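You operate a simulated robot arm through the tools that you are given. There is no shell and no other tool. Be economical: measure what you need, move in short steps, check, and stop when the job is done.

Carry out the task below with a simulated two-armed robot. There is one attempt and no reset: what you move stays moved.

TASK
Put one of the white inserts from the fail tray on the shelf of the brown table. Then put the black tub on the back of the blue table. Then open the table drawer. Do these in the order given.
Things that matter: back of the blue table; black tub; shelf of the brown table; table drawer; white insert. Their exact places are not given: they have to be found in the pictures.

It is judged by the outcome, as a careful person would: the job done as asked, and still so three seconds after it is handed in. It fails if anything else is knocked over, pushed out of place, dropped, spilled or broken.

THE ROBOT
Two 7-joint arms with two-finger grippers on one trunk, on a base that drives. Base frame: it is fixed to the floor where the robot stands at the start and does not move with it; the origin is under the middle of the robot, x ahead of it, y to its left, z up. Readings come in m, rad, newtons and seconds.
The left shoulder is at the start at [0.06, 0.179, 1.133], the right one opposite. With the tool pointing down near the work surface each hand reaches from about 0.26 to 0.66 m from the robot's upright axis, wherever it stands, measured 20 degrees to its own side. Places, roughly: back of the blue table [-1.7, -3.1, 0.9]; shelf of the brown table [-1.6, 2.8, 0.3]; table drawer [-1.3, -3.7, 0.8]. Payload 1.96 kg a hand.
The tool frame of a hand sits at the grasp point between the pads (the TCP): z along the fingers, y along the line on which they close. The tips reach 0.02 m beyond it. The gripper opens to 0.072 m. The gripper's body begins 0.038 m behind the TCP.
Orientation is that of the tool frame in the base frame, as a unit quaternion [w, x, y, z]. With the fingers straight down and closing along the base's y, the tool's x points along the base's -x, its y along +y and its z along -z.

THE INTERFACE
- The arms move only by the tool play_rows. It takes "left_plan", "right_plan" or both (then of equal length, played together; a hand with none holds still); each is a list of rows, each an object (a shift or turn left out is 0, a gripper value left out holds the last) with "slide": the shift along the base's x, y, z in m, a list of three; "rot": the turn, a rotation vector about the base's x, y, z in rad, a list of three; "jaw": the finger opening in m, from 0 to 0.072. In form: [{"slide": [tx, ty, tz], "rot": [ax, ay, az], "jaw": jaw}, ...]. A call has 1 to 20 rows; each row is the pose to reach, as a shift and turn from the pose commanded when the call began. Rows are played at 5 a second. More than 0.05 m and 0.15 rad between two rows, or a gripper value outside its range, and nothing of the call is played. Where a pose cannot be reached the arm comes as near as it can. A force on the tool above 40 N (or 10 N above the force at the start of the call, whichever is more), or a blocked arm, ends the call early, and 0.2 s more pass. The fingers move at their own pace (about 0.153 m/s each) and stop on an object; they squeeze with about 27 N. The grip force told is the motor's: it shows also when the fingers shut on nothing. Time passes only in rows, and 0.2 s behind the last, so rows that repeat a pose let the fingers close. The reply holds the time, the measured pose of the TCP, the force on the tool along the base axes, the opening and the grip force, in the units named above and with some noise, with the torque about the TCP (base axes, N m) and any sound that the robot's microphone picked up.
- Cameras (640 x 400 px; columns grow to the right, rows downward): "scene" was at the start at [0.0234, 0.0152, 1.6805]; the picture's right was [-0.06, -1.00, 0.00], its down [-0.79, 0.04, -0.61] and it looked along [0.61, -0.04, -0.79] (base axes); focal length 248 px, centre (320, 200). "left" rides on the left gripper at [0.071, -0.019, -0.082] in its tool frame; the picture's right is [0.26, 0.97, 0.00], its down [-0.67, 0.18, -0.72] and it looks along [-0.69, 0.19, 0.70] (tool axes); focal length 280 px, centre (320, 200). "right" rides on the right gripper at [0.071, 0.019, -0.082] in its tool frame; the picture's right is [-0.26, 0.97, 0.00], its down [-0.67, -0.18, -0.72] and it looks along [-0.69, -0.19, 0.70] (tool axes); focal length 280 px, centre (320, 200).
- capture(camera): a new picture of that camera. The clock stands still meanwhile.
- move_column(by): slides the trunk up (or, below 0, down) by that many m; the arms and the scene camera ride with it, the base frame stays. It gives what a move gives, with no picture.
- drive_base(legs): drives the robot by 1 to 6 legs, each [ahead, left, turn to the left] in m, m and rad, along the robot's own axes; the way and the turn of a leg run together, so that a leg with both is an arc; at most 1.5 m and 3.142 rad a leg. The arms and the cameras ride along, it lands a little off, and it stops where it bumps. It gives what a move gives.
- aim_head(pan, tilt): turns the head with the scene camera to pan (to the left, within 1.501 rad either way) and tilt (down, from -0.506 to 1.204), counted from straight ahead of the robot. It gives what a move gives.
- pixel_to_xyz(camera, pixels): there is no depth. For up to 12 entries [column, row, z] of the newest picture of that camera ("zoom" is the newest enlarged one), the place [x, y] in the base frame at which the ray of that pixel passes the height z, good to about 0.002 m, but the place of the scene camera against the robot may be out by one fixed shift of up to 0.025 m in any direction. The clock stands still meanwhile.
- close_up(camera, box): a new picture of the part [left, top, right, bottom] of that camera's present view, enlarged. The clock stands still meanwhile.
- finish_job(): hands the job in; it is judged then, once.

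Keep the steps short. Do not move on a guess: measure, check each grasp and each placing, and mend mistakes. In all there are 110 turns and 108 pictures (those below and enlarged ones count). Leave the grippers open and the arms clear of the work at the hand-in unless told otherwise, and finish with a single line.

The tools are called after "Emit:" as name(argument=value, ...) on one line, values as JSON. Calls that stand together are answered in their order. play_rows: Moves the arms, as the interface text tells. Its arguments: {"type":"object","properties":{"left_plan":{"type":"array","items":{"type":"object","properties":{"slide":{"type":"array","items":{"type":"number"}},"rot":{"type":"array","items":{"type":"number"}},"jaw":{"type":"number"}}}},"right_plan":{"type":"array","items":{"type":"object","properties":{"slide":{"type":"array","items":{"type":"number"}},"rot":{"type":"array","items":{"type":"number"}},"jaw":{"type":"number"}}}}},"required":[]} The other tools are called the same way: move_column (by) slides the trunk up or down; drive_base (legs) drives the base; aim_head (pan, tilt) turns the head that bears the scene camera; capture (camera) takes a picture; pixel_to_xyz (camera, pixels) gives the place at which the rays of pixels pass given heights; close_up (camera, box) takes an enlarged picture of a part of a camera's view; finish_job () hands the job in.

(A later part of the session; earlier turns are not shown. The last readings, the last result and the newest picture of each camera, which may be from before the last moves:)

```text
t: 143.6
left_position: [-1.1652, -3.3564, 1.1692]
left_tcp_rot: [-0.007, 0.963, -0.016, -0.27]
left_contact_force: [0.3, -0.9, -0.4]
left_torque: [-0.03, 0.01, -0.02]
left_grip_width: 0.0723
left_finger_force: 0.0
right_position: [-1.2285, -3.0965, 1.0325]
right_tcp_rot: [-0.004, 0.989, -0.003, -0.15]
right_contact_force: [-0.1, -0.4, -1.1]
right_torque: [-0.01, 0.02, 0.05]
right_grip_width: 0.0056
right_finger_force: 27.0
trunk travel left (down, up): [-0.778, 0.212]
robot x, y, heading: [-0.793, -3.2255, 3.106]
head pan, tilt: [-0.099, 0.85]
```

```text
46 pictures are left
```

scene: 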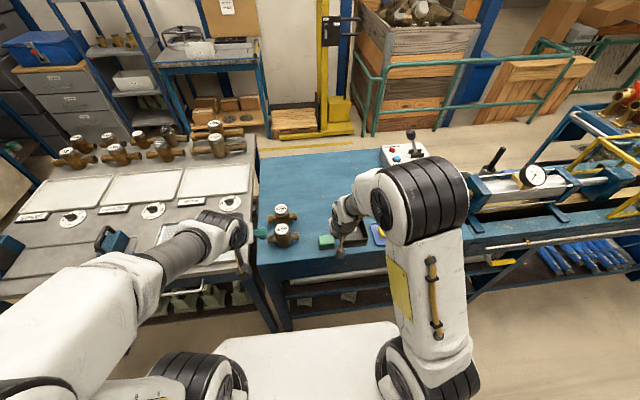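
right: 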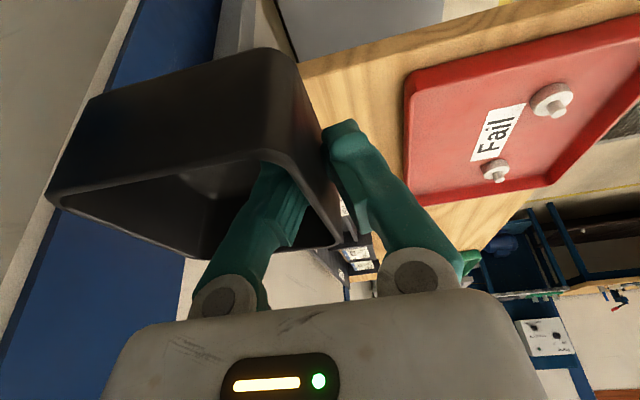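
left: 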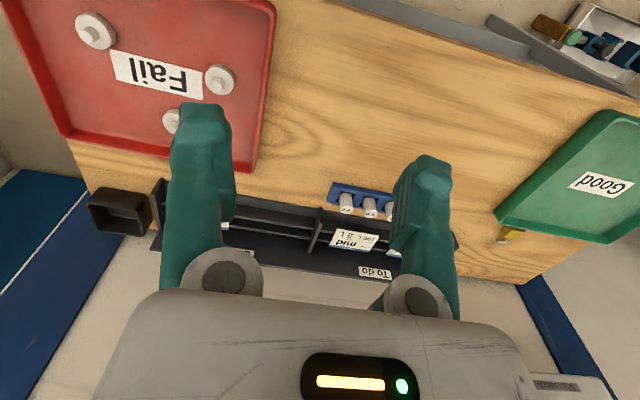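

I'll test how far the right hand reaches over the table at this height, keeping clear above the items.

Emit:
play_rows(right_plan=[{"slide": [-0.045, 0, 0]}, {"slide": [-0.09, 0, 0]}, {"slide": [-0.135, 0, 0]}, {"slide": [-0.18, 0, 0]}, {"slide": [-0.225, 0, 0]}, {"slide": [-0.27, 0, 0]}, {"slide": [-0.315, 0, 0]}, {"slide": [-0.36, 0, 0]}, {"slide": [-0.4, 0, 0]}, {"slide": [-0.4, 0, 0]}])

Emit:
capture(camera="scene")

```text
t: 145.8
left_position: [-1.1648, -3.3569, 1.1686]
left_tcp_rot: [-0.007, 0.963, -0.016, -0.271]
left_contact_force: [-0.3, 0.3, -0.5]
left_torque: [0.0, 0.01, 0.01]
left_grip_width: 0.0719
left_finger_force: 0.0
right_position: [-1.4724, -3.0956, 1.0326]
right_tcp_rot: [-0.004, 0.989, -0.003, -0.149]
right_contact_force: [-0.1, -0.5, -0.4]
right_torque: [-0.03, 0.04, -0.01]
right_grip_width: 0.0059
right_finger_force: 27.3
right hand out of reach, approached as far as the arm can: row 6, 7, 8, 9, 10
trunk travel left (down, up): [-0.778, 0.212]
robot x, y, heading: [-0.7905, -3.2247, 3.11]
head pan, tilt: [-0.099, 0.85]
```

```text
45 pictures are left
```

scene: 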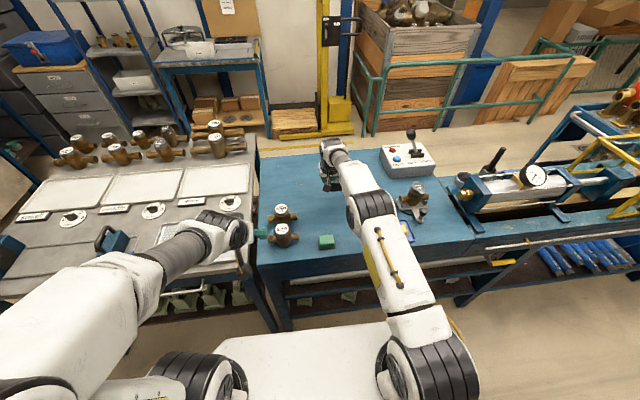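

Reach ends at 0.68 m from the axis. The base must come closer, so I'll creep ahead 8 cm and check.

Emit:
drive_base(legs=[[0.08, 0, 0.03]])

Emit:
aim_head(pan=-0.1, tilt=1.2)

Emit:
capture(camera="scene")

```text
t: 146.9
left_position: [-1.2412, -3.3664, 1.1679]
left_tcp_rot: [-0.004, 0.963, -0.002, -0.27]
left_contact_force: [-0.2, 0.7, 0.0]
left_torque: [0.03, -0.02, 0.02]
left_grip_width: 0.0721
left_finger_force: 0.0
right_position: [-1.5547, -3.1142, 1.0317]
right_tcp_rot: [-0.002, 0.989, 0.01, -0.149]
right_contact_force: [-1.2, -0.5, -0.6]
right_torque: [-0.02, 0.0, 0.0]
right_grip_width: 0.0059
right_finger_force: 27.3
trunk travel left (down, up): [-0.778, 0.212]
robot x, y, heading: [-0.8705, -3.2233, 3.136]
head pan, tilt: [-0.099, 0.85]
```

```text
t: 147.7
left_position: [-1.2412, -3.3662, 1.1692]
left_tcp_rot: [-0.002, 0.963, -0.001, -0.271]
left_contact_force: [1.2, 0.2, 0.6]
left_torque: [0.01, 0.0, -0.03]
left_grip_width: 0.0719
left_finger_force: 0.1
right_position: [-1.5549, -3.1125, 1.0325]
right_tcp_rot: [-0.002, 0.989, 0.011, -0.149]
right_contact_force: [-0.2, 0.3, -0.2]
right_torque: [-0.01, 0.03, -0.01]
right_grip_width: 0.0059
right_finger_force: 27.0
trunk travel left (down, up): [-0.778, 0.212]
robot x, y, heading: [-0.8684, -3.2214, 3.14]
head pan, tilt: [-0.099, 1.201]
```

```text
44 pictures are left
```

scene: 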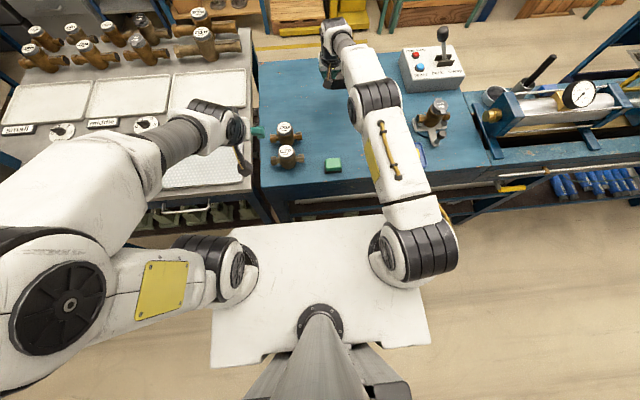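

Emit:
pixel_to_xyz(camera="scene", pixels=[[300, 218, 0.0], [420, 216, 0.0], [300, 218, 0.3], [420, 300, 0.0], [340, 200, 0.3], [440, 310, 0.0], [250, 222, 1.1], [325, 58, 0.87]])

Emit:
close_up(camera="scene", box=[240, 140, 480, 290])

```text
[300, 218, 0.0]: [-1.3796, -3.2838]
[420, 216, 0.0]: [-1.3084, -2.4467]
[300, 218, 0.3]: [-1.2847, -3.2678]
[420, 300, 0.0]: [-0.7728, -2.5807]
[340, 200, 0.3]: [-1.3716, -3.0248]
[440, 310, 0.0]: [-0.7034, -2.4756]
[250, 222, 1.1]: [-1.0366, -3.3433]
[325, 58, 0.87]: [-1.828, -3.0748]
```

```text
2.67 times, centred on (360, 215) of scene
```

zoom: 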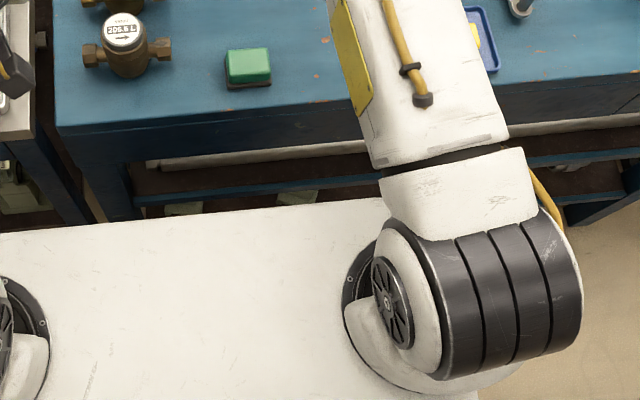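

Emit:
drive_base(legs=[[0.05, 0, 0]])

```text
t: 148.7
left_position: [-1.2888, -3.3663, 1.1698]
left_tcp_rot: [-0.004, 0.962, -0.002, -0.271]
left_contact_force: [0.1, 0.2, -0.3]
left_torque: [0.02, 0.02, 0.01]
left_grip_width: 0.072
left_finger_force: 0.1
right_position: [-1.6029, -3.1125, 1.0345]
right_tcp_rot: [-0.004, 0.989, 0.011, -0.15]
right_contact_force: [0.2, 0.7, -1.1]
right_torque: [0.0, 0.0, 0.0]
right_grip_width: 0.006
right_finger_force: 27.1
trunk travel left (down, up): [-0.778, 0.212]
robot x, y, heading: [-0.9191, -3.2217, 3.133]
head pan, tilt: [-0.099, 1.201]
```

Emit:
drive_base(legs=[[0.04, 0, 0]])

```text
t: 149.5
left_position: [-1.3265, -3.3659, 1.1696]
left_tcp_rot: [-0.002, 0.962, -0.002, -0.272]
left_contact_force: [0.4, -0.2, 0.1]
left_torque: [-0.03, -0.01, -0.01]
left_grip_width: 0.072
left_finger_force: 0.1
right_position: [-1.6406, -3.1124, 1.0344]
right_tcp_rot: [-0.003, 0.989, 0.01, -0.151]
right_contact_force: [0.5, 0.3, -0.1]
right_torque: [-0.03, 0.02, -0.01]
right_grip_width: 0.0062
right_finger_force: 26.6
trunk travel left (down, up): [-0.778, 0.212]
robot x, y, heading: [-0.9575, -3.2254, 3.137]
head pan, tilt: [-0.099, 1.201]
```

Emit:
drive_base(legs=[[0.04, 0, 0]])

Emit:
aim_head(pan=-0.1, tilt=0.9)

Emit:
capture(camera="scene")

Emit:
capture(camera="right")

```text
t: 150.4
left_position: [-1.3671, -3.365, 1.17]
left_tcp_rot: [-0.004, 0.962, -0.003, -0.272]
left_contact_force: [0.5, 0.0, 0.9]
left_torque: [-0.02, 0.0, 0.02]
left_grip_width: 0.072
left_finger_force: 0.1
right_position: [-1.6811, -3.1123, 1.0335]
right_tcp_rot: [-0.003, 0.989, 0.01, -0.15]
right_contact_force: [-0.4, 0.1, -0.1]
right_torque: [-0.03, 0.0, 0.0]
right_grip_width: 0.006
right_finger_force: 27.4
trunk travel left (down, up): [-0.778, 0.212]
robot x, y, heading: [-0.9953, -3.2258, 3.14]
head pan, tilt: [-0.099, 1.201]
```

```text
t: 151.2
left_position: [-1.3707, -3.365, 1.1688]
left_tcp_rot: [-0.004, 0.963, -0.003, -0.27]
left_contact_force: [0.0, -0.4, -0.5]
left_torque: [0.01, 0.02, 0.01]
left_grip_width: 0.0719
left_finger_force: 0.0
right_position: [-1.6839, -3.1118, 1.0314]
right_tcp_rot: [-0.003, 0.989, 0.01, -0.149]
right_contact_force: [-0.5, 0.6, -0.6]
right_torque: [0.0, 0.04, -0.01]
right_grip_width: 0.006
right_finger_force: 27.5
trunk travel left (down, up): [-0.778, 0.212]
robot x, y, heading: [-0.9968, -3.2211, 3.13]
head pan, tilt: [-0.099, 0.901]
```

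```text
42 pictures are left
```

scene: 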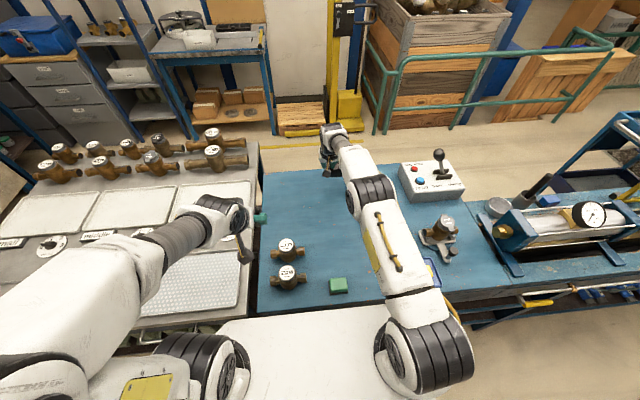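

```text
41 pictures are left
```

right: 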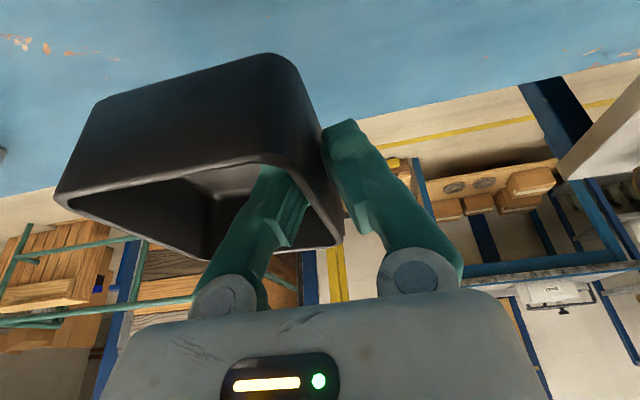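

Emit:
pixel_to_xyz(camera="right", pixels=[[400, 122, 0.85], [400, 122, 0.87], [400, 122, 0.89], [500, 90, 0.87], [40, 45, 0.87], [25, 45, 0.87], [60, 190, 0.9]])

Emit:
pixel_to_xyz(camera="scene", pixels=[[285, 172, 0.85], [285, 172, 0.87], [285, 172, 0.89], [285, 172, 0.91], [400, 185, 0.87], [257, 315, 0.87], [259, 312, 0.9]])

```text
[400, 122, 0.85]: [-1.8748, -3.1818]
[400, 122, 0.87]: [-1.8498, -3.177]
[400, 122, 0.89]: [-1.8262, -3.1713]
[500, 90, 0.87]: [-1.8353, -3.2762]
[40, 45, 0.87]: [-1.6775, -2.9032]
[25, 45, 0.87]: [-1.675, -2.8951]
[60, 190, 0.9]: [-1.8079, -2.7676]
```

```text
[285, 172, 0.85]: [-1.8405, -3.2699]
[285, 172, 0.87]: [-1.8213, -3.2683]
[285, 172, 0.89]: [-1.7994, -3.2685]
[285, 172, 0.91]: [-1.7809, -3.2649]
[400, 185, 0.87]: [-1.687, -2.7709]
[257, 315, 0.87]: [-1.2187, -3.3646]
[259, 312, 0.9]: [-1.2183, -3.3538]
```

The table's back edge is at x≈-1.83, and the hand is at -1.684 over free surface. I'll lower the tub in steps until it touches.

Emit:
play_rows(right_plan=[{"slide": [0, 0, -0.03]}, {"slide": [0, 0, -0.06]}, {"slide": [0, 0, -0.075]}, {"slide": [0, 0, -0.083]}, {"slide": [0, 0, -0.091]}, {"slide": [0, 0, -0.091]}])

Emit:
capture(camera="right")

```text
t: 152.6
left_position: [-1.3697, -3.3643, 1.1681]
left_tcp_rot: [-0.004, 0.963, -0.002, -0.27]
left_contact_force: [0.4, -0.1, 0.1]
left_torque: [0.0, -0.03, 0.0]
left_grip_width: 0.0719
left_finger_force: 0.2
right_position: [-1.6825, -3.1125, 0.9416]
right_tcp_rot: [-0.003, 0.989, 0.011, -0.149]
right_contact_force: [0.6, 0.3, -0.5]
right_torque: [-0.01, -0.01, 0.04]
right_grip_width: 0.0059
right_finger_force: 27.6
trunk travel left (down, up): [-0.778, 0.212]
robot x, y, heading: [-0.9963, -3.2213, 3.14]
head pan, tilt: [-0.099, 0.901]
```

```text
40 pictures are left
```

right: 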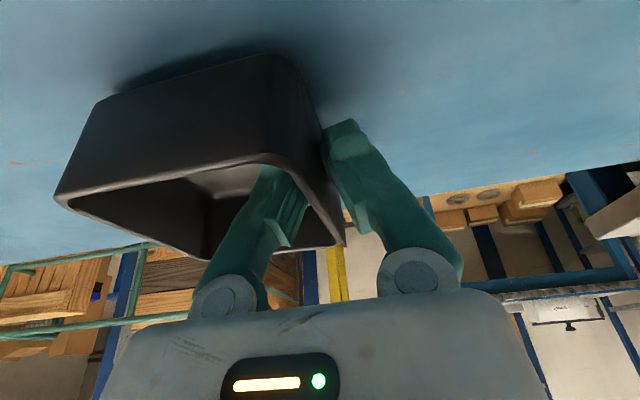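

Emit:
play_rows(right_plan=[{"slide": [0, 0, -0.005]}, {"slide": [0, 0, -0.01]}, {"slide": [0, 0, -0.015]}, {"slide": [0, 0, -0.015]}])

```text
t: 153.6
left_position: [-1.3673, -3.3659, 1.17]
left_tcp_rot: [-0.004, 0.962, -0.002, -0.272]
left_contact_force: [-0.4, 0.6, 0.8]
left_torque: [0.0, -0.01, -0.01]
left_grip_width: 0.072
left_finger_force: 0.0
right_position: [-1.6814, -3.1137, 0.9321]
right_tcp_rot: [-0.003, 0.988, 0.01, -0.153]
right_contact_force: [-6.6, 0.3, 21.2]
right_torque: [0.02, -0.04, 0.01]
right_grip_width: 0.006
right_finger_force: 26.6
trunk travel left (down, up): [-0.778, 0.212]
robot x, y, heading: [-0.9965, -3.2231, 3.138]
head pan, tilt: [-0.099, 0.901]
```

It touches at TCP z 0.932. I'll ease 4 mm and open to 30 mm.

Emit:
play_rows(right_plan=[{"slide": [0, 0, 0.004]}, {"slide": [0, 0, 0.004], "jaw": 0.012}, {"slide": [0, 0, 0.004], "jaw": 0.022}, {"slide": [0, 0, 0.004], "jaw": 0.035}, {"slide": [0, 0, 0.004], "jaw": 0.035}])

Emit:
capture(camera="right")

```text
t: 154.8
left_position: [-1.3688, -3.3643, 1.1673]
left_tcp_rot: [-0.005, 0.963, -0.003, -0.27]
left_contact_force: [-0.4, 0.3, 0.2]
left_torque: [-0.03, 0.01, -0.02]
left_grip_width: 0.0718
left_finger_force: 0.0
right_position: [-1.6807, -3.1134, 0.9312]
right_tcp_rot: [-0.003, 0.989, 0.01, -0.15]
right_contact_force: [-0.1, 0.4, 0.5]
right_torque: [0.04, 0.0, -0.02]
right_grip_width: 0.0348
right_finger_force: 0.0
trunk travel left (down, up): [-0.778, 0.212]
robot x, y, heading: [-0.9973, -3.2208, 3.133]
head pan, tilt: [-0.099, 0.901]
```

```text
39 pictures are left
```

right: 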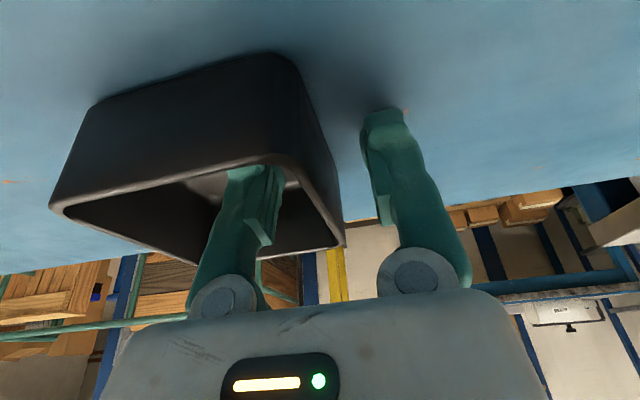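

The tub stands flat and released. I'll lift straight up, draw back, and check it.

Emit:
play_rows(right_plan=[{"slide": [0, 0, 0.02]}, {"slide": [0, 0, 0.05]}, {"slide": [0, 0, 0.08]}, {"slide": [0.01, 0, 0.12]}, {"slide": [0.05, 0, 0.13]}, {"slide": [0.1, 0, 0.13]}, {"slide": [0.145, 0, 0.13]}, {"slide": [0.19, 0, 0.13]}, {"slide": [0.235, 0, 0.13]}, {"slide": [0.28, 0, 0.13]}, {"slide": [0.32, 0, 0.13], "jaw": 0.06}, {"slide": [0.32, 0, 0.13], "jaw": 0.06}])

Emit:
capture(camera="scene")

Emit:
capture(camera="right")

```text
t: 157.4
left_position: [-1.3708, -3.3644, 1.1691]
left_tcp_rot: [-0.004, 0.963, -0.003, -0.271]
left_contact_force: [-0.4, 0.1, -0.3]
left_torque: [0.01, -0.02, 0.02]
left_grip_width: 0.0719
left_finger_force: 0.1
right_position: [-1.3624, -3.1086, 1.0613]
right_tcp_rot: [-0.003, 0.989, 0.011, -0.15]
right_contact_force: [0.4, -1.2, -0.1]
right_torque: [-0.03, -0.01, 0.01]
right_grip_width: 0.0601
right_finger_force: 0.0
trunk travel left (down, up): [-0.778, 0.212]
robot x, y, heading: [-0.9944, -3.2222, 3.135]
head pan, tilt: [-0.099, 0.901]
```

```text
38 pictures are left
```

scene: 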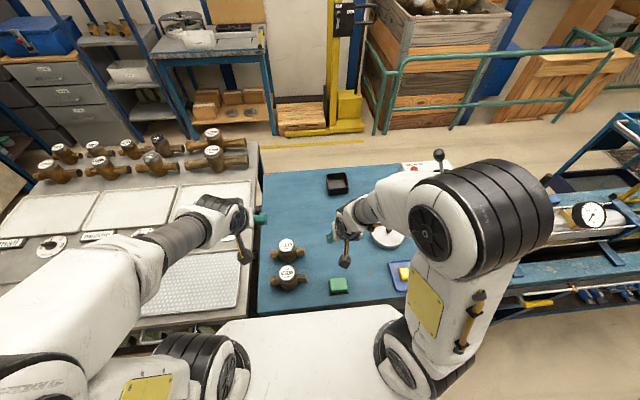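

```text
37 pictures are left
```

right: 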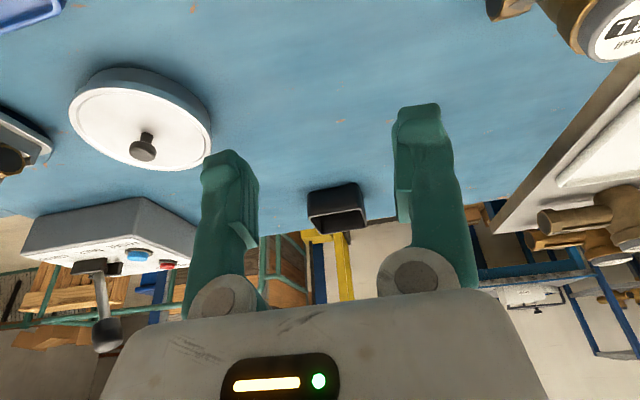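

The tub stands at the back of the blue table at (337,183) and nothing else moved. Now the drawer: I'll back off, strafe left in front of the grey-topped table, and look at the handle.

Emit:
drive_base(legs=[[-0.38, 0, 0], [0, 0.28, 0.01]])

Emit:
aim_head(pan=0.25, tilt=0.75)

Emit:
capture(camera="scene")

Emit:
capture(camera="left")

```text
t: 161.4
left_position: [-0.9865, -3.6499, 1.1684]
left_tcp_rot: [-0.003, 0.963, -0.001, -0.271]
left_contact_force: [-0.2, 0.6, 0.0]
left_torque: [0.04, 0.01, -0.01]
left_grip_width: 0.0721
left_finger_force: 0.1
right_position: [-0.9777, -3.3933, 1.0621]
right_tcp_rot: [-0.002, 0.989, 0.012, -0.149]
right_contact_force: [0.0, 0.3, -0.1]
right_torque: [-0.03, 0.0, -0.01]
right_grip_width: 0.0601
right_finger_force: 0.1
trunk travel left (down, up): [-0.778, 0.212]
robot x, y, heading: [-0.6125, -3.5046, 3.141]
head pan, tilt: [-0.099, 0.901]
```

```text
t: 162.2
left_position: [-0.9854, -3.65, 1.1691]
left_tcp_rot: [-0.003, 0.963, -0.001, -0.271]
left_contact_force: [-0.3, 0.2, -0.4]
left_torque: [0.02, -0.02, -0.02]
left_grip_width: 0.0718
left_finger_force: 0.1
right_position: [-0.9794, -3.395, 1.0622]
right_tcp_rot: [-0.003, 0.989, 0.013, -0.149]
right_contact_force: [0.3, 0.4, -0.2]
right_torque: [0.04, 0.0, -0.01]
right_grip_width: 0.0601
right_finger_force: 0.0
trunk travel left (down, up): [-0.778, 0.212]
robot x, y, heading: [-0.6153, -3.5024, 3.139]
head pan, tilt: [0.25, 0.75]
```

```text
36 pictures are left
```

scene: 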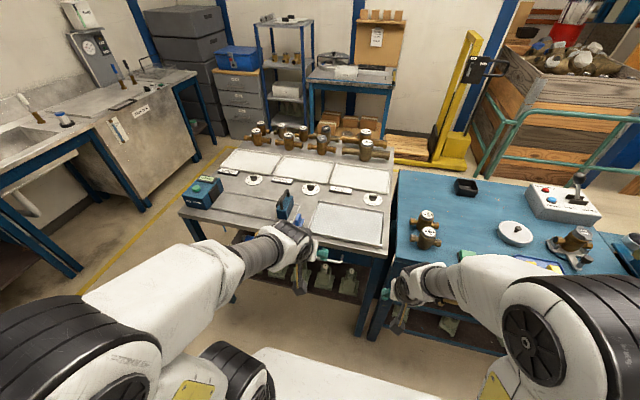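

```text
35 pictures are left
```

left: 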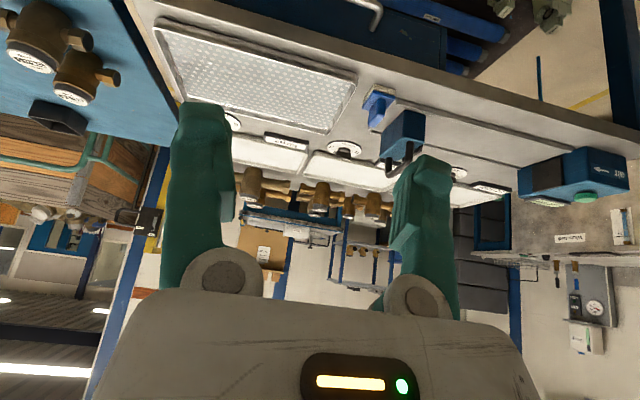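

Both hands are clear of the table edge. I'll lower the trunk 0.35 m so the hand comes to handle height, and look again.

Emit:
move_column(by=-0.35)

Emit:
capture(camera="left")

Emit:
capture(camera="scene")

```text
t: 165.7
left_position: [-0.986, -3.6507, 0.819]
left_tcp_rot: [-0.003, 0.963, 0.0, -0.271]
left_contact_force: [0.1, 0.2, 0.0]
left_torque: [0.02, 0.02, 0.02]
left_grip_width: 0.0721
left_finger_force: 0.1
right_position: [-0.9779, -3.3958, 0.7122]
right_tcp_rot: [-0.001, 0.989, 0.013, -0.15]
right_contact_force: [0.1, 0.3, -0.4]
right_torque: [-0.01, 0.03, 0.0]
right_grip_width: 0.0598
right_finger_force: 0.0
trunk travel left (down, up): [-0.428, 0.562]
robot x, y, heading: [-0.6107, -3.503, 3.144]
head pan, tilt: [0.25, 0.75]
```

```text
34 pictures are left
```

left: 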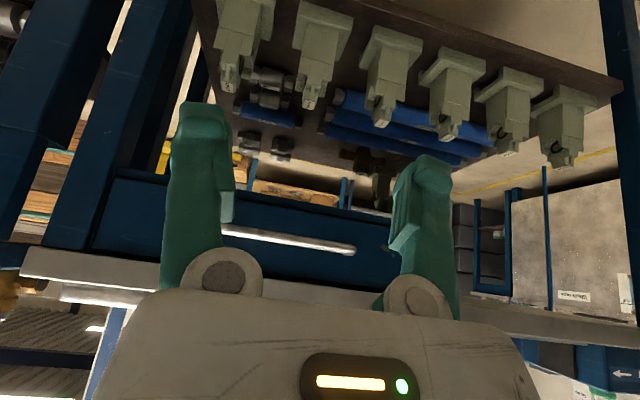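

```text
33 pictures are left
```

scene: 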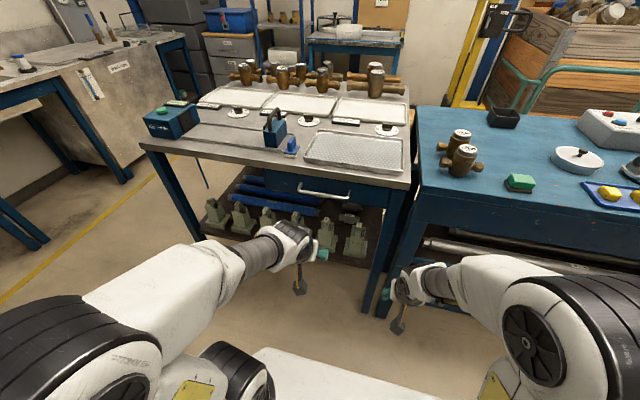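

Emit:
pixel_to_xyz(camera="left", pixels=[[353, 249, 0.74], [353, 249, 0.76], [353, 249, 0.78], [353, 249, 0.8], [240, 232, 0.76], [240, 232, 0.78]])

Emit:
pixel_to_xyz(camera="scene", pixels=[[300, 190, 0.74], [300, 190, 0.76], [300, 190, 0.78], [300, 190, 0.8], [348, 198, 0.76], [348, 198, 0.78]])

Emit:
close_up(camera="scene", box=[260, 150, 420, 250])

Emit:
close_up(camera="left", box=[160, 160, 400, 310])

```text
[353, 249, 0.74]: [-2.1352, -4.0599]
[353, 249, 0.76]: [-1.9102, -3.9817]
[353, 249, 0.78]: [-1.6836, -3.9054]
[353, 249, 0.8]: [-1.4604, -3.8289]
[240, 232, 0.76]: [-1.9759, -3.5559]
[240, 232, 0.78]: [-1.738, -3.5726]
```

```text
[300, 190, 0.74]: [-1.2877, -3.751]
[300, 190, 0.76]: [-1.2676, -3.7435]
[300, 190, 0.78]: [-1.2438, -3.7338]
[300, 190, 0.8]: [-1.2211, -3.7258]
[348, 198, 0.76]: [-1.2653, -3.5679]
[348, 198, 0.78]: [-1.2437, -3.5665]
```

```text
4.00 times, centred on (340, 200) of scene
```

zoom: 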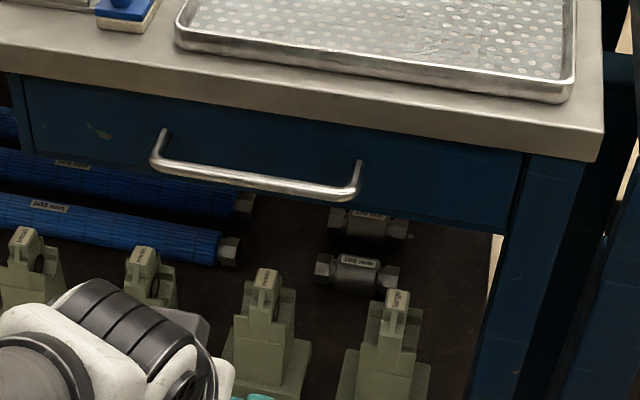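

```text
2.67 times, centred on (280, 235) of left
```

zoom: 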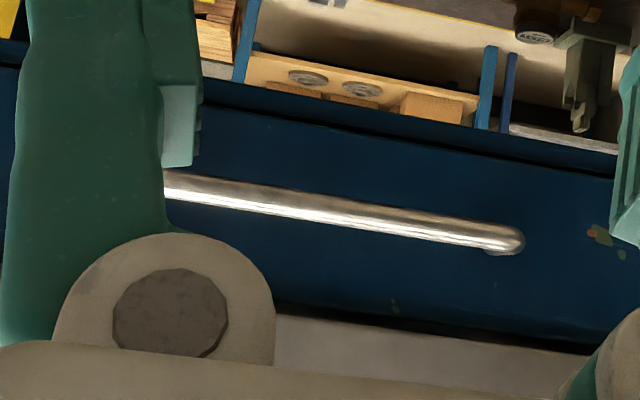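

The bar is at roughly x≈-1.2, z≈0.82, y≈-3.72 to -3.57. I'll roll the left hand 90° so the fingers close vertically, then pitch it level, while it is still clear of the table.

Emit:
play_rows(left_plan=[{"rot": [-0.068, 0, -0.111]}, {"rot": [-0.136, 0, -0.223]}, {"rot": [-0.204, 0, -0.335]}, {"rot": [-0.272, 0, -0.446]}, {"rot": [-0.34, 0, -0.558]}, {"rot": [-0.408, 0, -0.67]}, {"rot": [-0.476, 0, -0.781]}, {"rot": [-0.544, 0, -0.893]}, {"rot": [-0.612, 0, -1.004]}, {"rot": [-0.68, 0, -1.116]}, {"rot": [-0.75, 0, -1.23]}, {"rot": [-0.817, 0, -1.34]}, {"rot": [-0.817, 0, -1.34]}])

```text
t: 168.4
left_position: [-0.9856, -3.649, 0.8187]
left_tcp_rot: [-0.188, -0.681, 0.681, 0.19]
left_contact_force: [0.4, 0.3, -0.2]
left_torque: [0.01, -0.01, -0.03]
left_grip_width: 0.0718
left_finger_force: 0.0
right_position: [-0.9786, -3.3942, 0.7129]
right_tcp_rot: [-0.002, 0.989, 0.013, -0.15]
right_contact_force: [0.5, 0.2, -0.5]
right_torque: [-0.03, 0.0, -0.02]
right_grip_width: 0.0601
right_finger_force: 0.1
trunk travel left (down, up): [-0.428, 0.562]
robot x, y, heading: [-0.6168, -3.5077, 3.144]
head pan, tilt: [0.25, 0.75]
```

Emit:
play_rows(left_plan=[{"slide": [-0.01, 0, 0], "rot": [0, 0.128, 0]}, {"slide": [-0.02, 0, 0], "rot": [0, 0.255, 0]}, {"slide": [-0.03, 0, 0], "rot": [0, 0.383, 0]}, {"slide": [-0.04, 0, 0], "rot": [0, 0.51, 0]}, {"slide": [-0.055, 0, 0], "rot": [0, 0.638, 0]}, {"slide": [-0.07, 0, 0], "rot": [0, 0.765, 0]}, {"slide": [-0.085, 0, 0], "rot": [0, 0.893, 0]}, {"slide": [-0.1, 0, 0], "rot": [0, 1.02, 0]}, {"slide": [-0.1, 0, 0], "rot": [0, 1.02, 0]}])

Emit:
capture(camera="left")

Emit:
capture(camera="scene")

```text
t: 170.4
left_position: [-1.0939, -3.6431, 0.853]
left_tcp_rot: [0.497, 0.502, -0.501, -0.499]
left_contact_force: [0.4, 0.1, 0.0]
left_torque: [0.0, 0.01, 0.0]
left_grip_width: 0.0718
left_finger_force: 0.1
left hand out of reach, approached as far as the arm can: row 1, 2, 3, 4, 5, 6, 7, 8, 9
right_position: [-0.9788, -3.3959, 0.7114]
right_tcp_rot: [-0.002, 0.989, 0.012, -0.149]
right_contact_force: [0.1, 0.6, -0.6]
right_torque: [-0.02, -0.02, 0.01]
right_grip_width: 0.06
right_finger_force: 0.2
trunk travel left (down, up): [-0.428, 0.562]
robot x, y, heading: [-0.6122, -3.5067, 3.134]
head pan, tilt: [0.25, 0.75]
```

```text
30 pictures are left
```

left: 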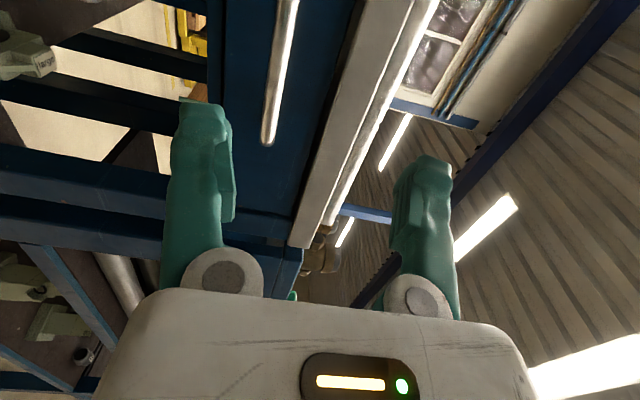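

```text
29 pictures are left
```

scene: 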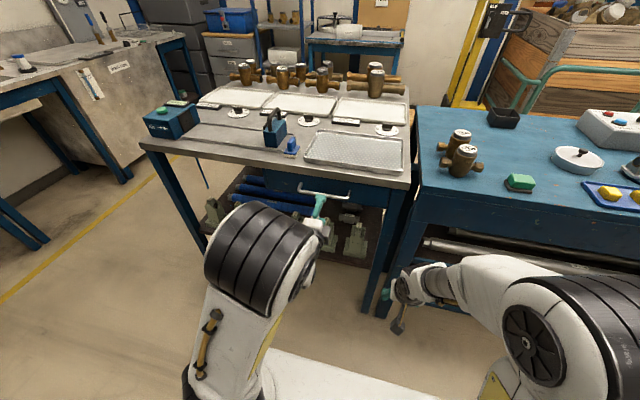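

The hand is level with its fingers above and below. The handle bar shows as the vertical bright rod at (280,70), with its right end at (268,140). I'll measure it.

Emit:
pixel_to_xyz(camera="left", pixels=[[269, 136, 0.82], [269, 136, 0.81], [269, 136, 0.8], [285, 10, 0.82], [285, 10, 0.81], [285, 10, 0.8], [300, 240, 0.86], [420, 10, 0.9], [420, 10, 0.89]])

Emit:
close_up(camera="left", box=[160, 0, 480, 200])

```text
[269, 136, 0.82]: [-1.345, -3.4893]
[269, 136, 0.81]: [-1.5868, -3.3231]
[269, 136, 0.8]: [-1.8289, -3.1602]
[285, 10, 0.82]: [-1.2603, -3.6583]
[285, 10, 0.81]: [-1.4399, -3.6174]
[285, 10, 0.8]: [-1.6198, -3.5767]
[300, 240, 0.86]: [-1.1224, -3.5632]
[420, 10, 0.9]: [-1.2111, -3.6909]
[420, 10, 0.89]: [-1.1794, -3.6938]
```

```text
2.00 times, centred on (320, 100) of left
```

zoom: 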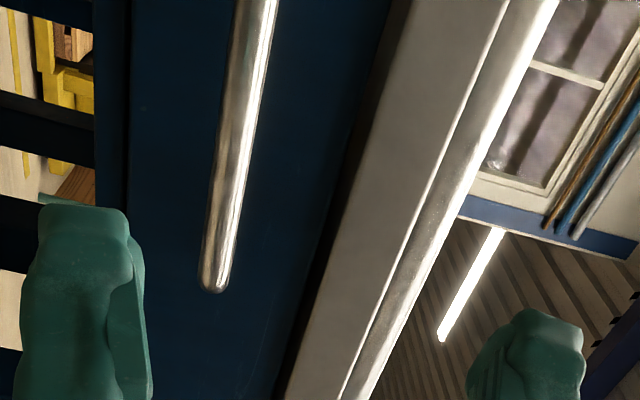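

The bar is at z≈0.825 with its right end near y≈-3.59. Its x still needs a second view, so I'll move to z 0.825, y -3.665 and look again.

Emit:
play_rows(left_plan=[{"slide": [0, -0.01, -0.014]}, {"slide": [0, -0.022, -0.028]}, {"slide": [0, -0.022, -0.028]}, {"slide": [0, -0.022, -0.028]}])

Emit:
capture(camera="left")

Emit:
close_up(camera="scene", box=[260, 150, 420, 250])

```text
t: 171.4
left_position: [-1.0961, -3.6557, 0.8553]
left_tcp_rot: [0.497, 0.502, -0.502, -0.499]
left_contact_force: [-0.8, -0.1, 0.4]
left_torque: [0.0, 0.02, 0.0]
left_grip_width: 0.072
left_finger_force: 0.1
left hand out of reach, approached as far as the arm can: row 1, 2, 3, 4
right_position: [-0.9788, -3.3946, 0.7118]
right_tcp_rot: [-0.002, 0.989, 0.012, -0.15]
right_contact_force: [-0.1, -0.7, 0.3]
right_torque: [-0.03, 0.0, -0.04]
right_grip_width: 0.06
right_finger_force: 0.1
trunk travel left (down, up): [-0.428, 0.562]
robot x, y, heading: [-0.6147, -3.504, 3.138]
head pan, tilt: [0.25, 0.75]
```

```text
27 pictures are left
```

left: 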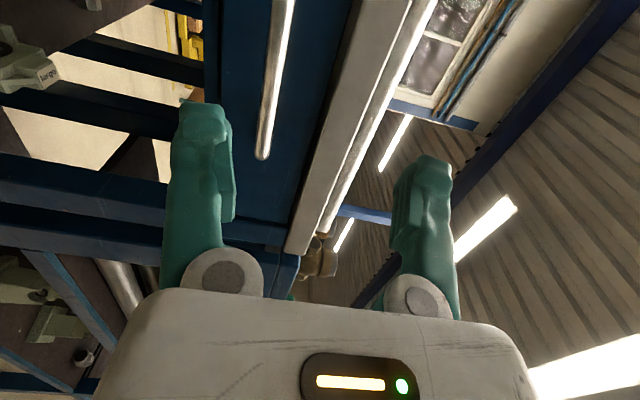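

```text
4.00 times, centred on (340, 200) of scene
```

zoom: 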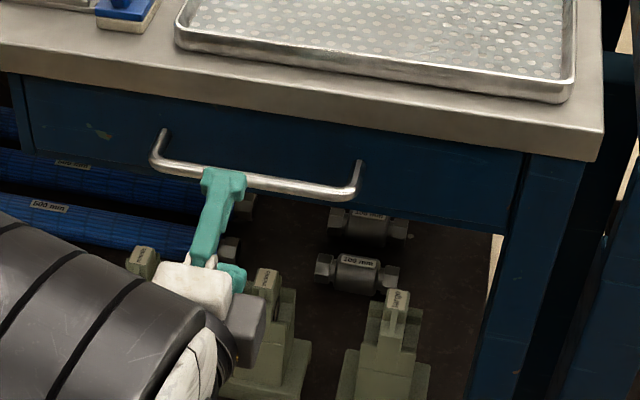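

The arm is too folded to go lower here. I'll bring the hand down with the trunk instead (-0.03) and measure again.

Emit:
move_column(by=-0.03)

Emit:
capture(camera="left")

Emit:
close_up(camera="left", box=[160, 0, 480, 200])

Emit:
pixel_to_xyz(camera="left", pixels=[[289, 156, 0.82], [289, 156, 0.81], [310, 10, 0.82], [310, 10, 0.81]])

```text
t: 172.2
left_position: [-1.0972, -3.6565, 0.8245]
left_tcp_rot: [-0.497, -0.502, 0.503, 0.499]
left_contact_force: [-0.3, -0.1, -0.7]
left_torque: [0.02, 0.01, -0.01]
left_grip_width: 0.0721
left_finger_force: 0.1
right_position: [-0.9781, -3.3951, 0.6829]
right_tcp_rot: [-0.002, 0.989, 0.012, -0.149]
right_contact_force: [0.1, -0.7, -1.2]
right_torque: [-0.01, 0.0, -0.01]
right_grip_width: 0.0598
right_finger_force: 0.0
trunk travel left (down, up): [-0.398, 0.592]
robot x, y, heading: [-0.6145, -3.5037, 3.14]
head pan, tilt: [0.25, 0.75]
```

```text
25 pictures are left
```

left: 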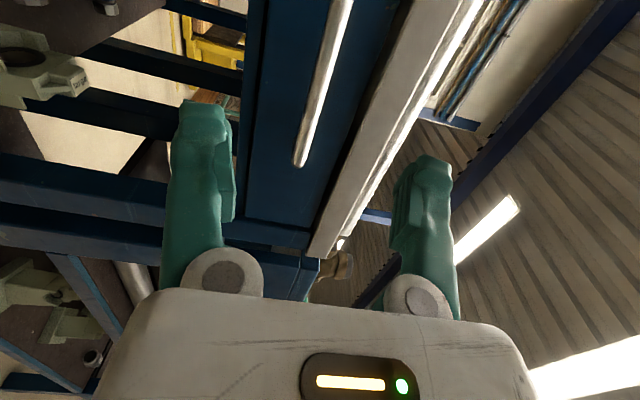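

```text
2.00 times, centred on (320, 100) of left
```

zoom: 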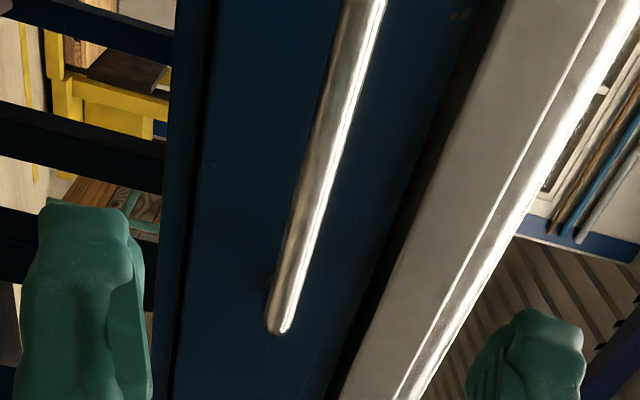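

```text
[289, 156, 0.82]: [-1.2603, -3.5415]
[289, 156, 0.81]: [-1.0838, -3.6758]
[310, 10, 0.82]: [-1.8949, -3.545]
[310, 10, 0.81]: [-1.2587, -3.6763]
```

Emit:
pixel_to_xyz(camera="left", pixels=[[300, 160, 0.815], [300, 160, 0.82], [300, 160, 0.825], [300, 160, 0.83], [340, 10, 0.82], [340, 10, 0.825], [340, 10, 0.83], [335, 255, 0.85], [335, 255, 0.86]])

```text
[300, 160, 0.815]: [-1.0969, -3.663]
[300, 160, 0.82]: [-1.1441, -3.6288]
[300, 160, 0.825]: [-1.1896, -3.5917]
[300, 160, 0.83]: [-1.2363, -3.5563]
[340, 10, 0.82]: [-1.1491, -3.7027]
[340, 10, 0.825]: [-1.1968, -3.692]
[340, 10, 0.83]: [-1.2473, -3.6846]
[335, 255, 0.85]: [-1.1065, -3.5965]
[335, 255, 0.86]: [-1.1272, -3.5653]
```

Solving both views puts the bar at x≈-1.20, z≈0.826, with its right end at y≈-3.587 and its middle near -3.66. The hand is already aligned, so I'll narrow the jaw to 36 mm for clearance under the top and move forward.

Emit:
play_rows(left_plan=[{"slide": [0, 0, 0.001], "jaw": 0.036}, {"slide": [-0.03, -0.002, 0.001], "jaw": 0.036}, {"slide": [-0.06, -0.003, 0.001]}, {"slide": [-0.08, -0.003, 0.001]}, {"slide": [-0.08, -0.003, 0.001]}])

Emit:
capture(camera="left")

Emit:
close_up(camera="scene", box=[260, 150, 420, 250])

```text
t: 173.4
left_position: [-1.1489, -3.651, 0.8606]
left_tcp_rot: [0.497, 0.503, -0.502, -0.498]
left_contact_force: [0.4, -0.5, -0.5]
left_torque: [0.04, -0.02, 0.02]
left_grip_width: 0.0358
left_finger_force: 0.1
left hand out of reach, approached as far as the arm can: row 2, 3, 4, 5
right_position: [-0.9787, -3.395, 0.6813]
right_tcp_rot: [-0.003, 0.989, 0.012, -0.149]
right_contact_force: [0.2, -0.4, 0.3]
right_torque: [0.0, 0.01, -0.01]
right_grip_width: 0.06
right_finger_force: 0.1
trunk travel left (down, up): [-0.398, 0.592]
robot x, y, heading: [-0.6142, -3.5038, 3.138]
head pan, tilt: [0.25, 0.75]
```

```text
23 pictures are left
```

left: 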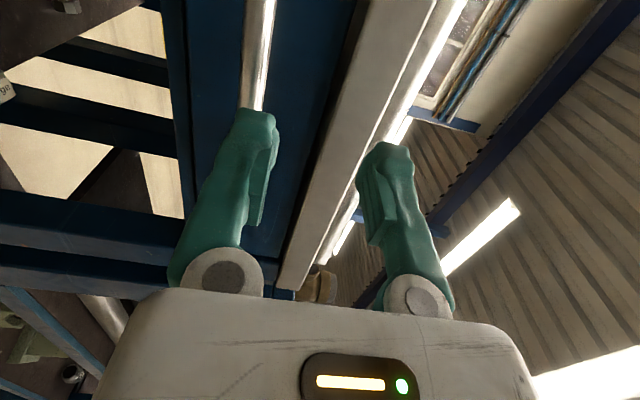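

```text
4.00 times, centred on (340, 200) of scene
```

zoom: 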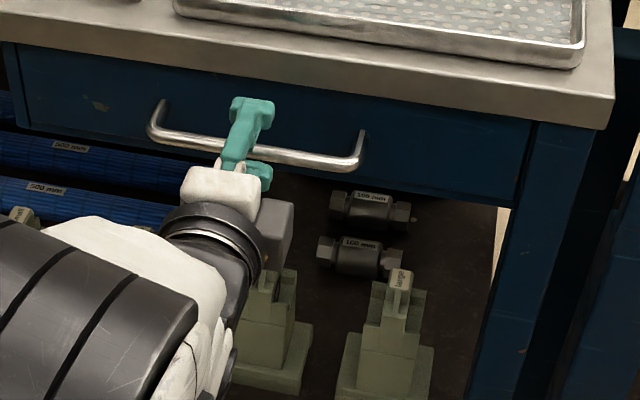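

The arm's own limit pushes the hand up, since it wants to be at least 0.1 m above the shoulder. I'll back off a little, lower the trunk 0.1 m, and re-approach.

Emit:
play_rows(left_plan=[{"slide": [0.03, 0, 0]}, {"slide": [0.05, 0, 0]}, {"slide": [0.05, 0, 0]}])

Emit:
move_column(by=-0.1)

Emit:
play_rows(left_plan=[{"slide": [0, 0, 0.02]}, {"slide": [0, 0, 0.04]}, {"slide": [0, 0, 0.06]}, {"slide": [0, 0, 0.06]}])

```text
t: 174.2
left_position: [-1.0978, -3.6536, 0.8595]
left_tcp_rot: [0.497, 0.502, -0.502, -0.498]
left_contact_force: [0.4, 0.1, -0.3]
left_torque: [-0.03, 0.01, -0.01]
left_grip_width: 0.0361
left_finger_force: 0.0
right_position: [-0.978, -3.3942, 0.6818]
right_tcp_rot: [-0.002, 0.989, 0.012, -0.15]
right_contact_force: [-0.5, 0.5, 0.4]
right_torque: [-0.02, -0.01, -0.02]
right_grip_width: 0.0602
right_finger_force: 0.1
trunk travel left (down, up): [-0.398, 0.592]
robot x, y, heading: [-0.6165, -3.5049, 3.145]
head pan, tilt: [0.25, 0.75]
```

```text
t: 175.5
left_position: [-1.097, -3.653, 0.7613]
left_tcp_rot: [0.497, 0.502, -0.502, -0.499]
left_contact_force: [-0.4, -0.5, 0.2]
left_torque: [-0.01, 0.03, 0.01]
left_grip_width: 0.0361
left_finger_force: 0.0
right_position: [-0.979, -3.3942, 0.5816]
right_tcp_rot: [-0.002, 0.989, 0.013, -0.15]
right_contact_force: [-0.3, 0.2, 0.1]
right_torque: [0.04, -0.01, 0.0]
right_grip_width: 0.06
right_finger_force: 0.0
trunk travel left (down, up): [-0.298, 0.692]
robot x, y, heading: [-0.6163, -3.5085, 3.145]
head pan, tilt: [0.25, 0.75]
```

```text
t: 176.5
left_position: [-1.097, -3.6515, 0.8208]
left_tcp_rot: [0.497, 0.503, -0.501, -0.499]
left_contact_force: [-0.7, 0.3, 0.9]
left_torque: [0.0, 0.0, 0.01]
left_grip_width: 0.0361
left_finger_force: 0.0
right_position: [-0.9784, -3.3943, 0.5825]
right_tcp_rot: [-0.002, 0.989, 0.013, -0.151]
right_contact_force: [-0.3, 0.1, 0.0]
right_torque: [-0.02, 0.03, 0.03]
right_grip_width: 0.0601
right_finger_force: 0.2
trunk travel left (down, up): [-0.298, 0.692]
robot x, y, heading: [-0.6133, -3.5062, 3.138]
head pan, tilt: [0.25, 0.75]
```

Now reachable. I'll advance partway at z≈0.825 and check.

Emit:
play_rows(left_plan=[{"slide": [-0.03, -0.004, 0.0045]}, {"slide": [-0.055, -0.008, 0.0045]}, {"slide": [-0.075, -0.008, 0.0045]}, {"slide": [-0.075, -0.008, 0.0045]}])

Emit:
capture(camera="left")

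Emit:
capture(camera="scene")

```text
t: 177.5
left_position: [-1.1748, -3.6616, 0.8243]
left_tcp_rot: [-0.497, -0.502, 0.502, 0.499]
left_contact_force: [0.8, 0.2, -0.8]
left_torque: [0.0, 0.03, 0.0]
left_grip_width: 0.0361
left_finger_force: 0.1
right_position: [-0.9791, -3.3937, 0.5824]
right_tcp_rot: [-0.003, 0.989, 0.013, -0.149]
right_contact_force: [-0.1, -0.3, -0.6]
right_torque: [0.02, 0.01, 0.02]
right_grip_width: 0.06
right_finger_force: 0.1
trunk travel left (down, up): [-0.298, 0.692]
robot x, y, heading: [-0.6149, -3.5059, 3.136]
head pan, tilt: [0.25, 0.75]
```

```text
21 pictures are left
```

left: 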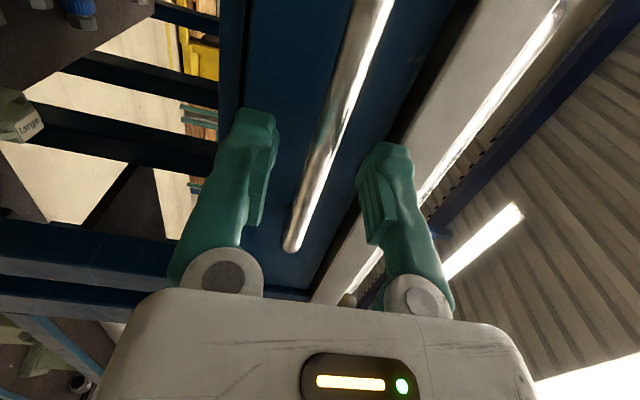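

```text
20 pictures are left
```

scene: 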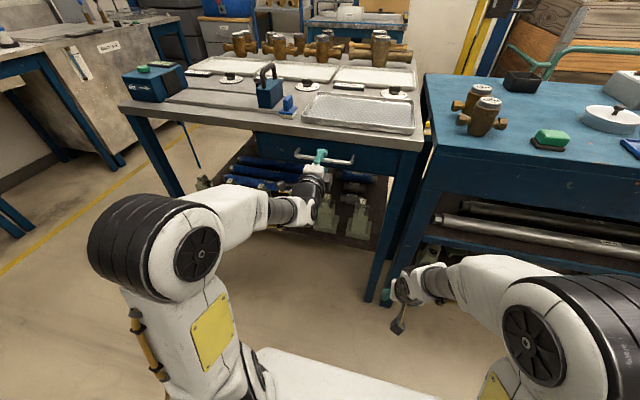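

The bar runs between the two fingers, centred at (322,150). I'll go 22 mm further and close.

Emit:
play_rows(left_plan=[{"slide": [-0.012, 0, 0.001]}, {"slide": [-0.022, 0, 0.001]}, {"slide": [-0.022, 0, 0.001]}, {"slide": [-0.022, 0, 0.001], "jaw": 0.02}, {"slide": [-0.022, 0, 0.001], "jaw": 0.008}, {"slide": [-0.022, 0, 0.001], "jaw": 0.0}, {"slide": [-0.022, 0, 0.001], "jaw": 0.0}])

Emit:
capture(camera="left")

```text
t: 179.1
left_position: [-1.1962, -3.6613, 0.8253]
left_tcp_rot: [0.496, 0.503, -0.503, -0.498]
left_contact_force: [0.7, 0.7, -11.7]
left_torque: [-0.05, -0.05, -0.04]
left_grip_width: 0.0061
left_finger_force: 31.8
right_position: [-0.9796, -3.394, 0.5816]
right_tcp_rot: [-0.002, 0.989, 0.013, -0.148]
right_contact_force: [0.2, 0.0, 0.6]
right_torque: [0.02, -0.01, 0.01]
right_grip_width: 0.0598
right_finger_force: 0.1
trunk travel left (down, up): [-0.298, 0.692]
robot x, y, heading: [-0.6167, -3.5079, 3.137]
head pan, tilt: [0.25, 0.75]
```

```text
19 pictures are left
```

left: 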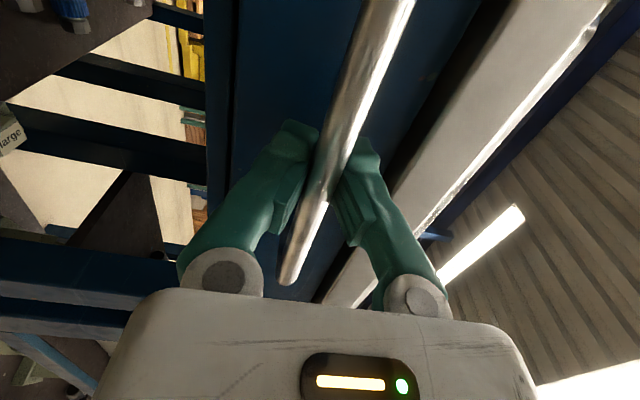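

The bar is gripped. I'll pull gently with the arm 9 cm and watch the forces.

Emit:
play_rows(left_plan=[{"slide": [0.01, 0, -0.001]}, {"slide": [0.025, 0, -0.001]}, {"slide": [0.04, 0, -0.001]}, {"slide": [0.055, 0, -0.001]}, {"slide": [0.07, 0, -0.001]}, {"slide": [0.085, 0, -0.001]}, {"slide": [0.09, 0, -0.001]}])

Emit:
close_up(camera="scene", box=[200, 90, 456, 250])

```text
t: 180.7
left_position: [-1.105, -3.6608, 0.8247]
left_tcp_rot: [-0.496, -0.502, 0.503, 0.498]
left_contact_force: [0.1, 3.2, -8.8]
left_torque: [-0.15, 0.01, -0.2]
left_grip_width: 0.006
left_finger_force: 31.5
right_position: [-0.9795, -3.394, 0.582]
right_tcp_rot: [-0.003, 0.989, 0.012, -0.149]
right_contact_force: [-0.5, 0.2, -0.2]
right_torque: [0.03, 0.01, 0.03]
right_grip_width: 0.0602
right_finger_force: 0.0
trunk travel left (down, up): [-0.298, 0.692]
robot x, y, heading: [-0.6121, -3.5018, 3.141]
head pan, tilt: [0.25, 0.75]
```

```text
2.50 times, centred on (328, 170) of scene
```

zoom: 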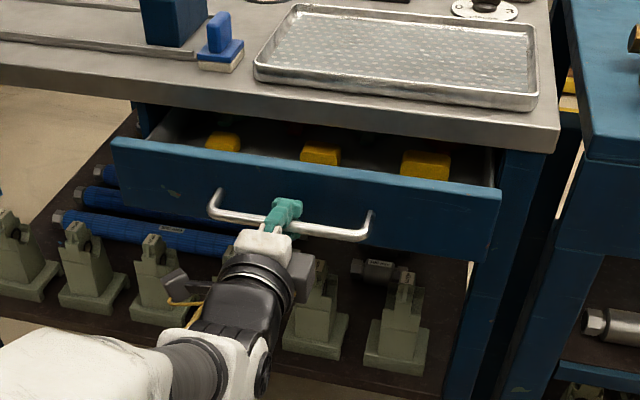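

The drawer is sliding out, with yellow items visible inside. I'll pull further by backing the base 13 cm.

Emit:
drive_base(legs=[[-0.07, 0, 0], [-0.06, 0, 0]])

Emit:
close_up(camera="scene", box=[200, 90, 456, 250])

```text
t: 182.3
left_position: [-0.9742, -3.6593, 0.826]
left_tcp_rot: [-0.496, -0.502, 0.503, 0.498]
left_contact_force: [1.1, 8.1, -13.5]
left_torque: [0.01, 0.01, -0.32]
left_grip_width: 0.0062
left_finger_force: 32.1
right_position: [-0.8475, -3.3956, 0.5813]
right_tcp_rot: [-0.001, 0.989, 0.014, -0.149]
right_contact_force: [0.5, 0.2, -0.7]
right_torque: [-0.02, 0.02, 0.02]
right_grip_width: 0.06
right_finger_force: 0.1
trunk travel left (down, up): [-0.298, 0.692]
robot x, y, heading: [-0.4818, -3.5045, 3.141]
head pan, tilt: [0.25, 0.75]
```

```text
2.50 times, centred on (328, 170) of scene
```

zoom: 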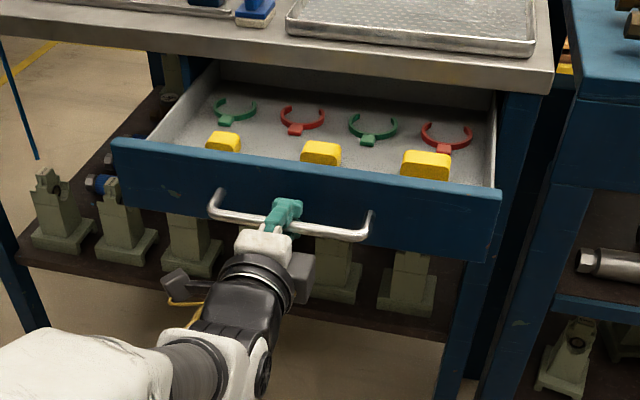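

It is open about 22 cm. I'll take one more gentle 5 cm and read the force.

Emit:
drive_base(legs=[[-0.05, 0, 0]])

Emit:
close_up(camera="scene", box=[200, 90, 456, 250])

```text
t: 183.2
left_position: [-0.9214, -3.6605, 0.8246]
left_tcp_rot: [-0.496, -0.502, 0.504, 0.498]
left_contact_force: [0.8, 5.9, -4.7]
left_torque: [0.0, 0.01, -0.49]
left_grip_width: 0.0058
left_finger_force: 31.6
right_position: [-0.7966, -3.3942, 0.5809]
right_tcp_rot: [-0.002, 0.989, 0.014, -0.15]
right_contact_force: [0.5, -0.6, 0.4]
right_torque: [0.0, 0.04, 0.01]
right_grip_width: 0.0598
right_finger_force: 0.1
trunk travel left (down, up): [-0.298, 0.692]
robot x, y, heading: [-0.4327, -3.5064, -3.143]
head pan, tilt: [0.25, 0.75]
```

```text
2.50 times, centred on (328, 170) of scene
```

zoom: 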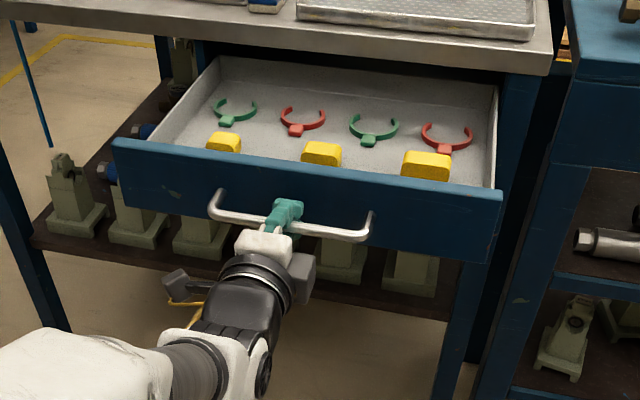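

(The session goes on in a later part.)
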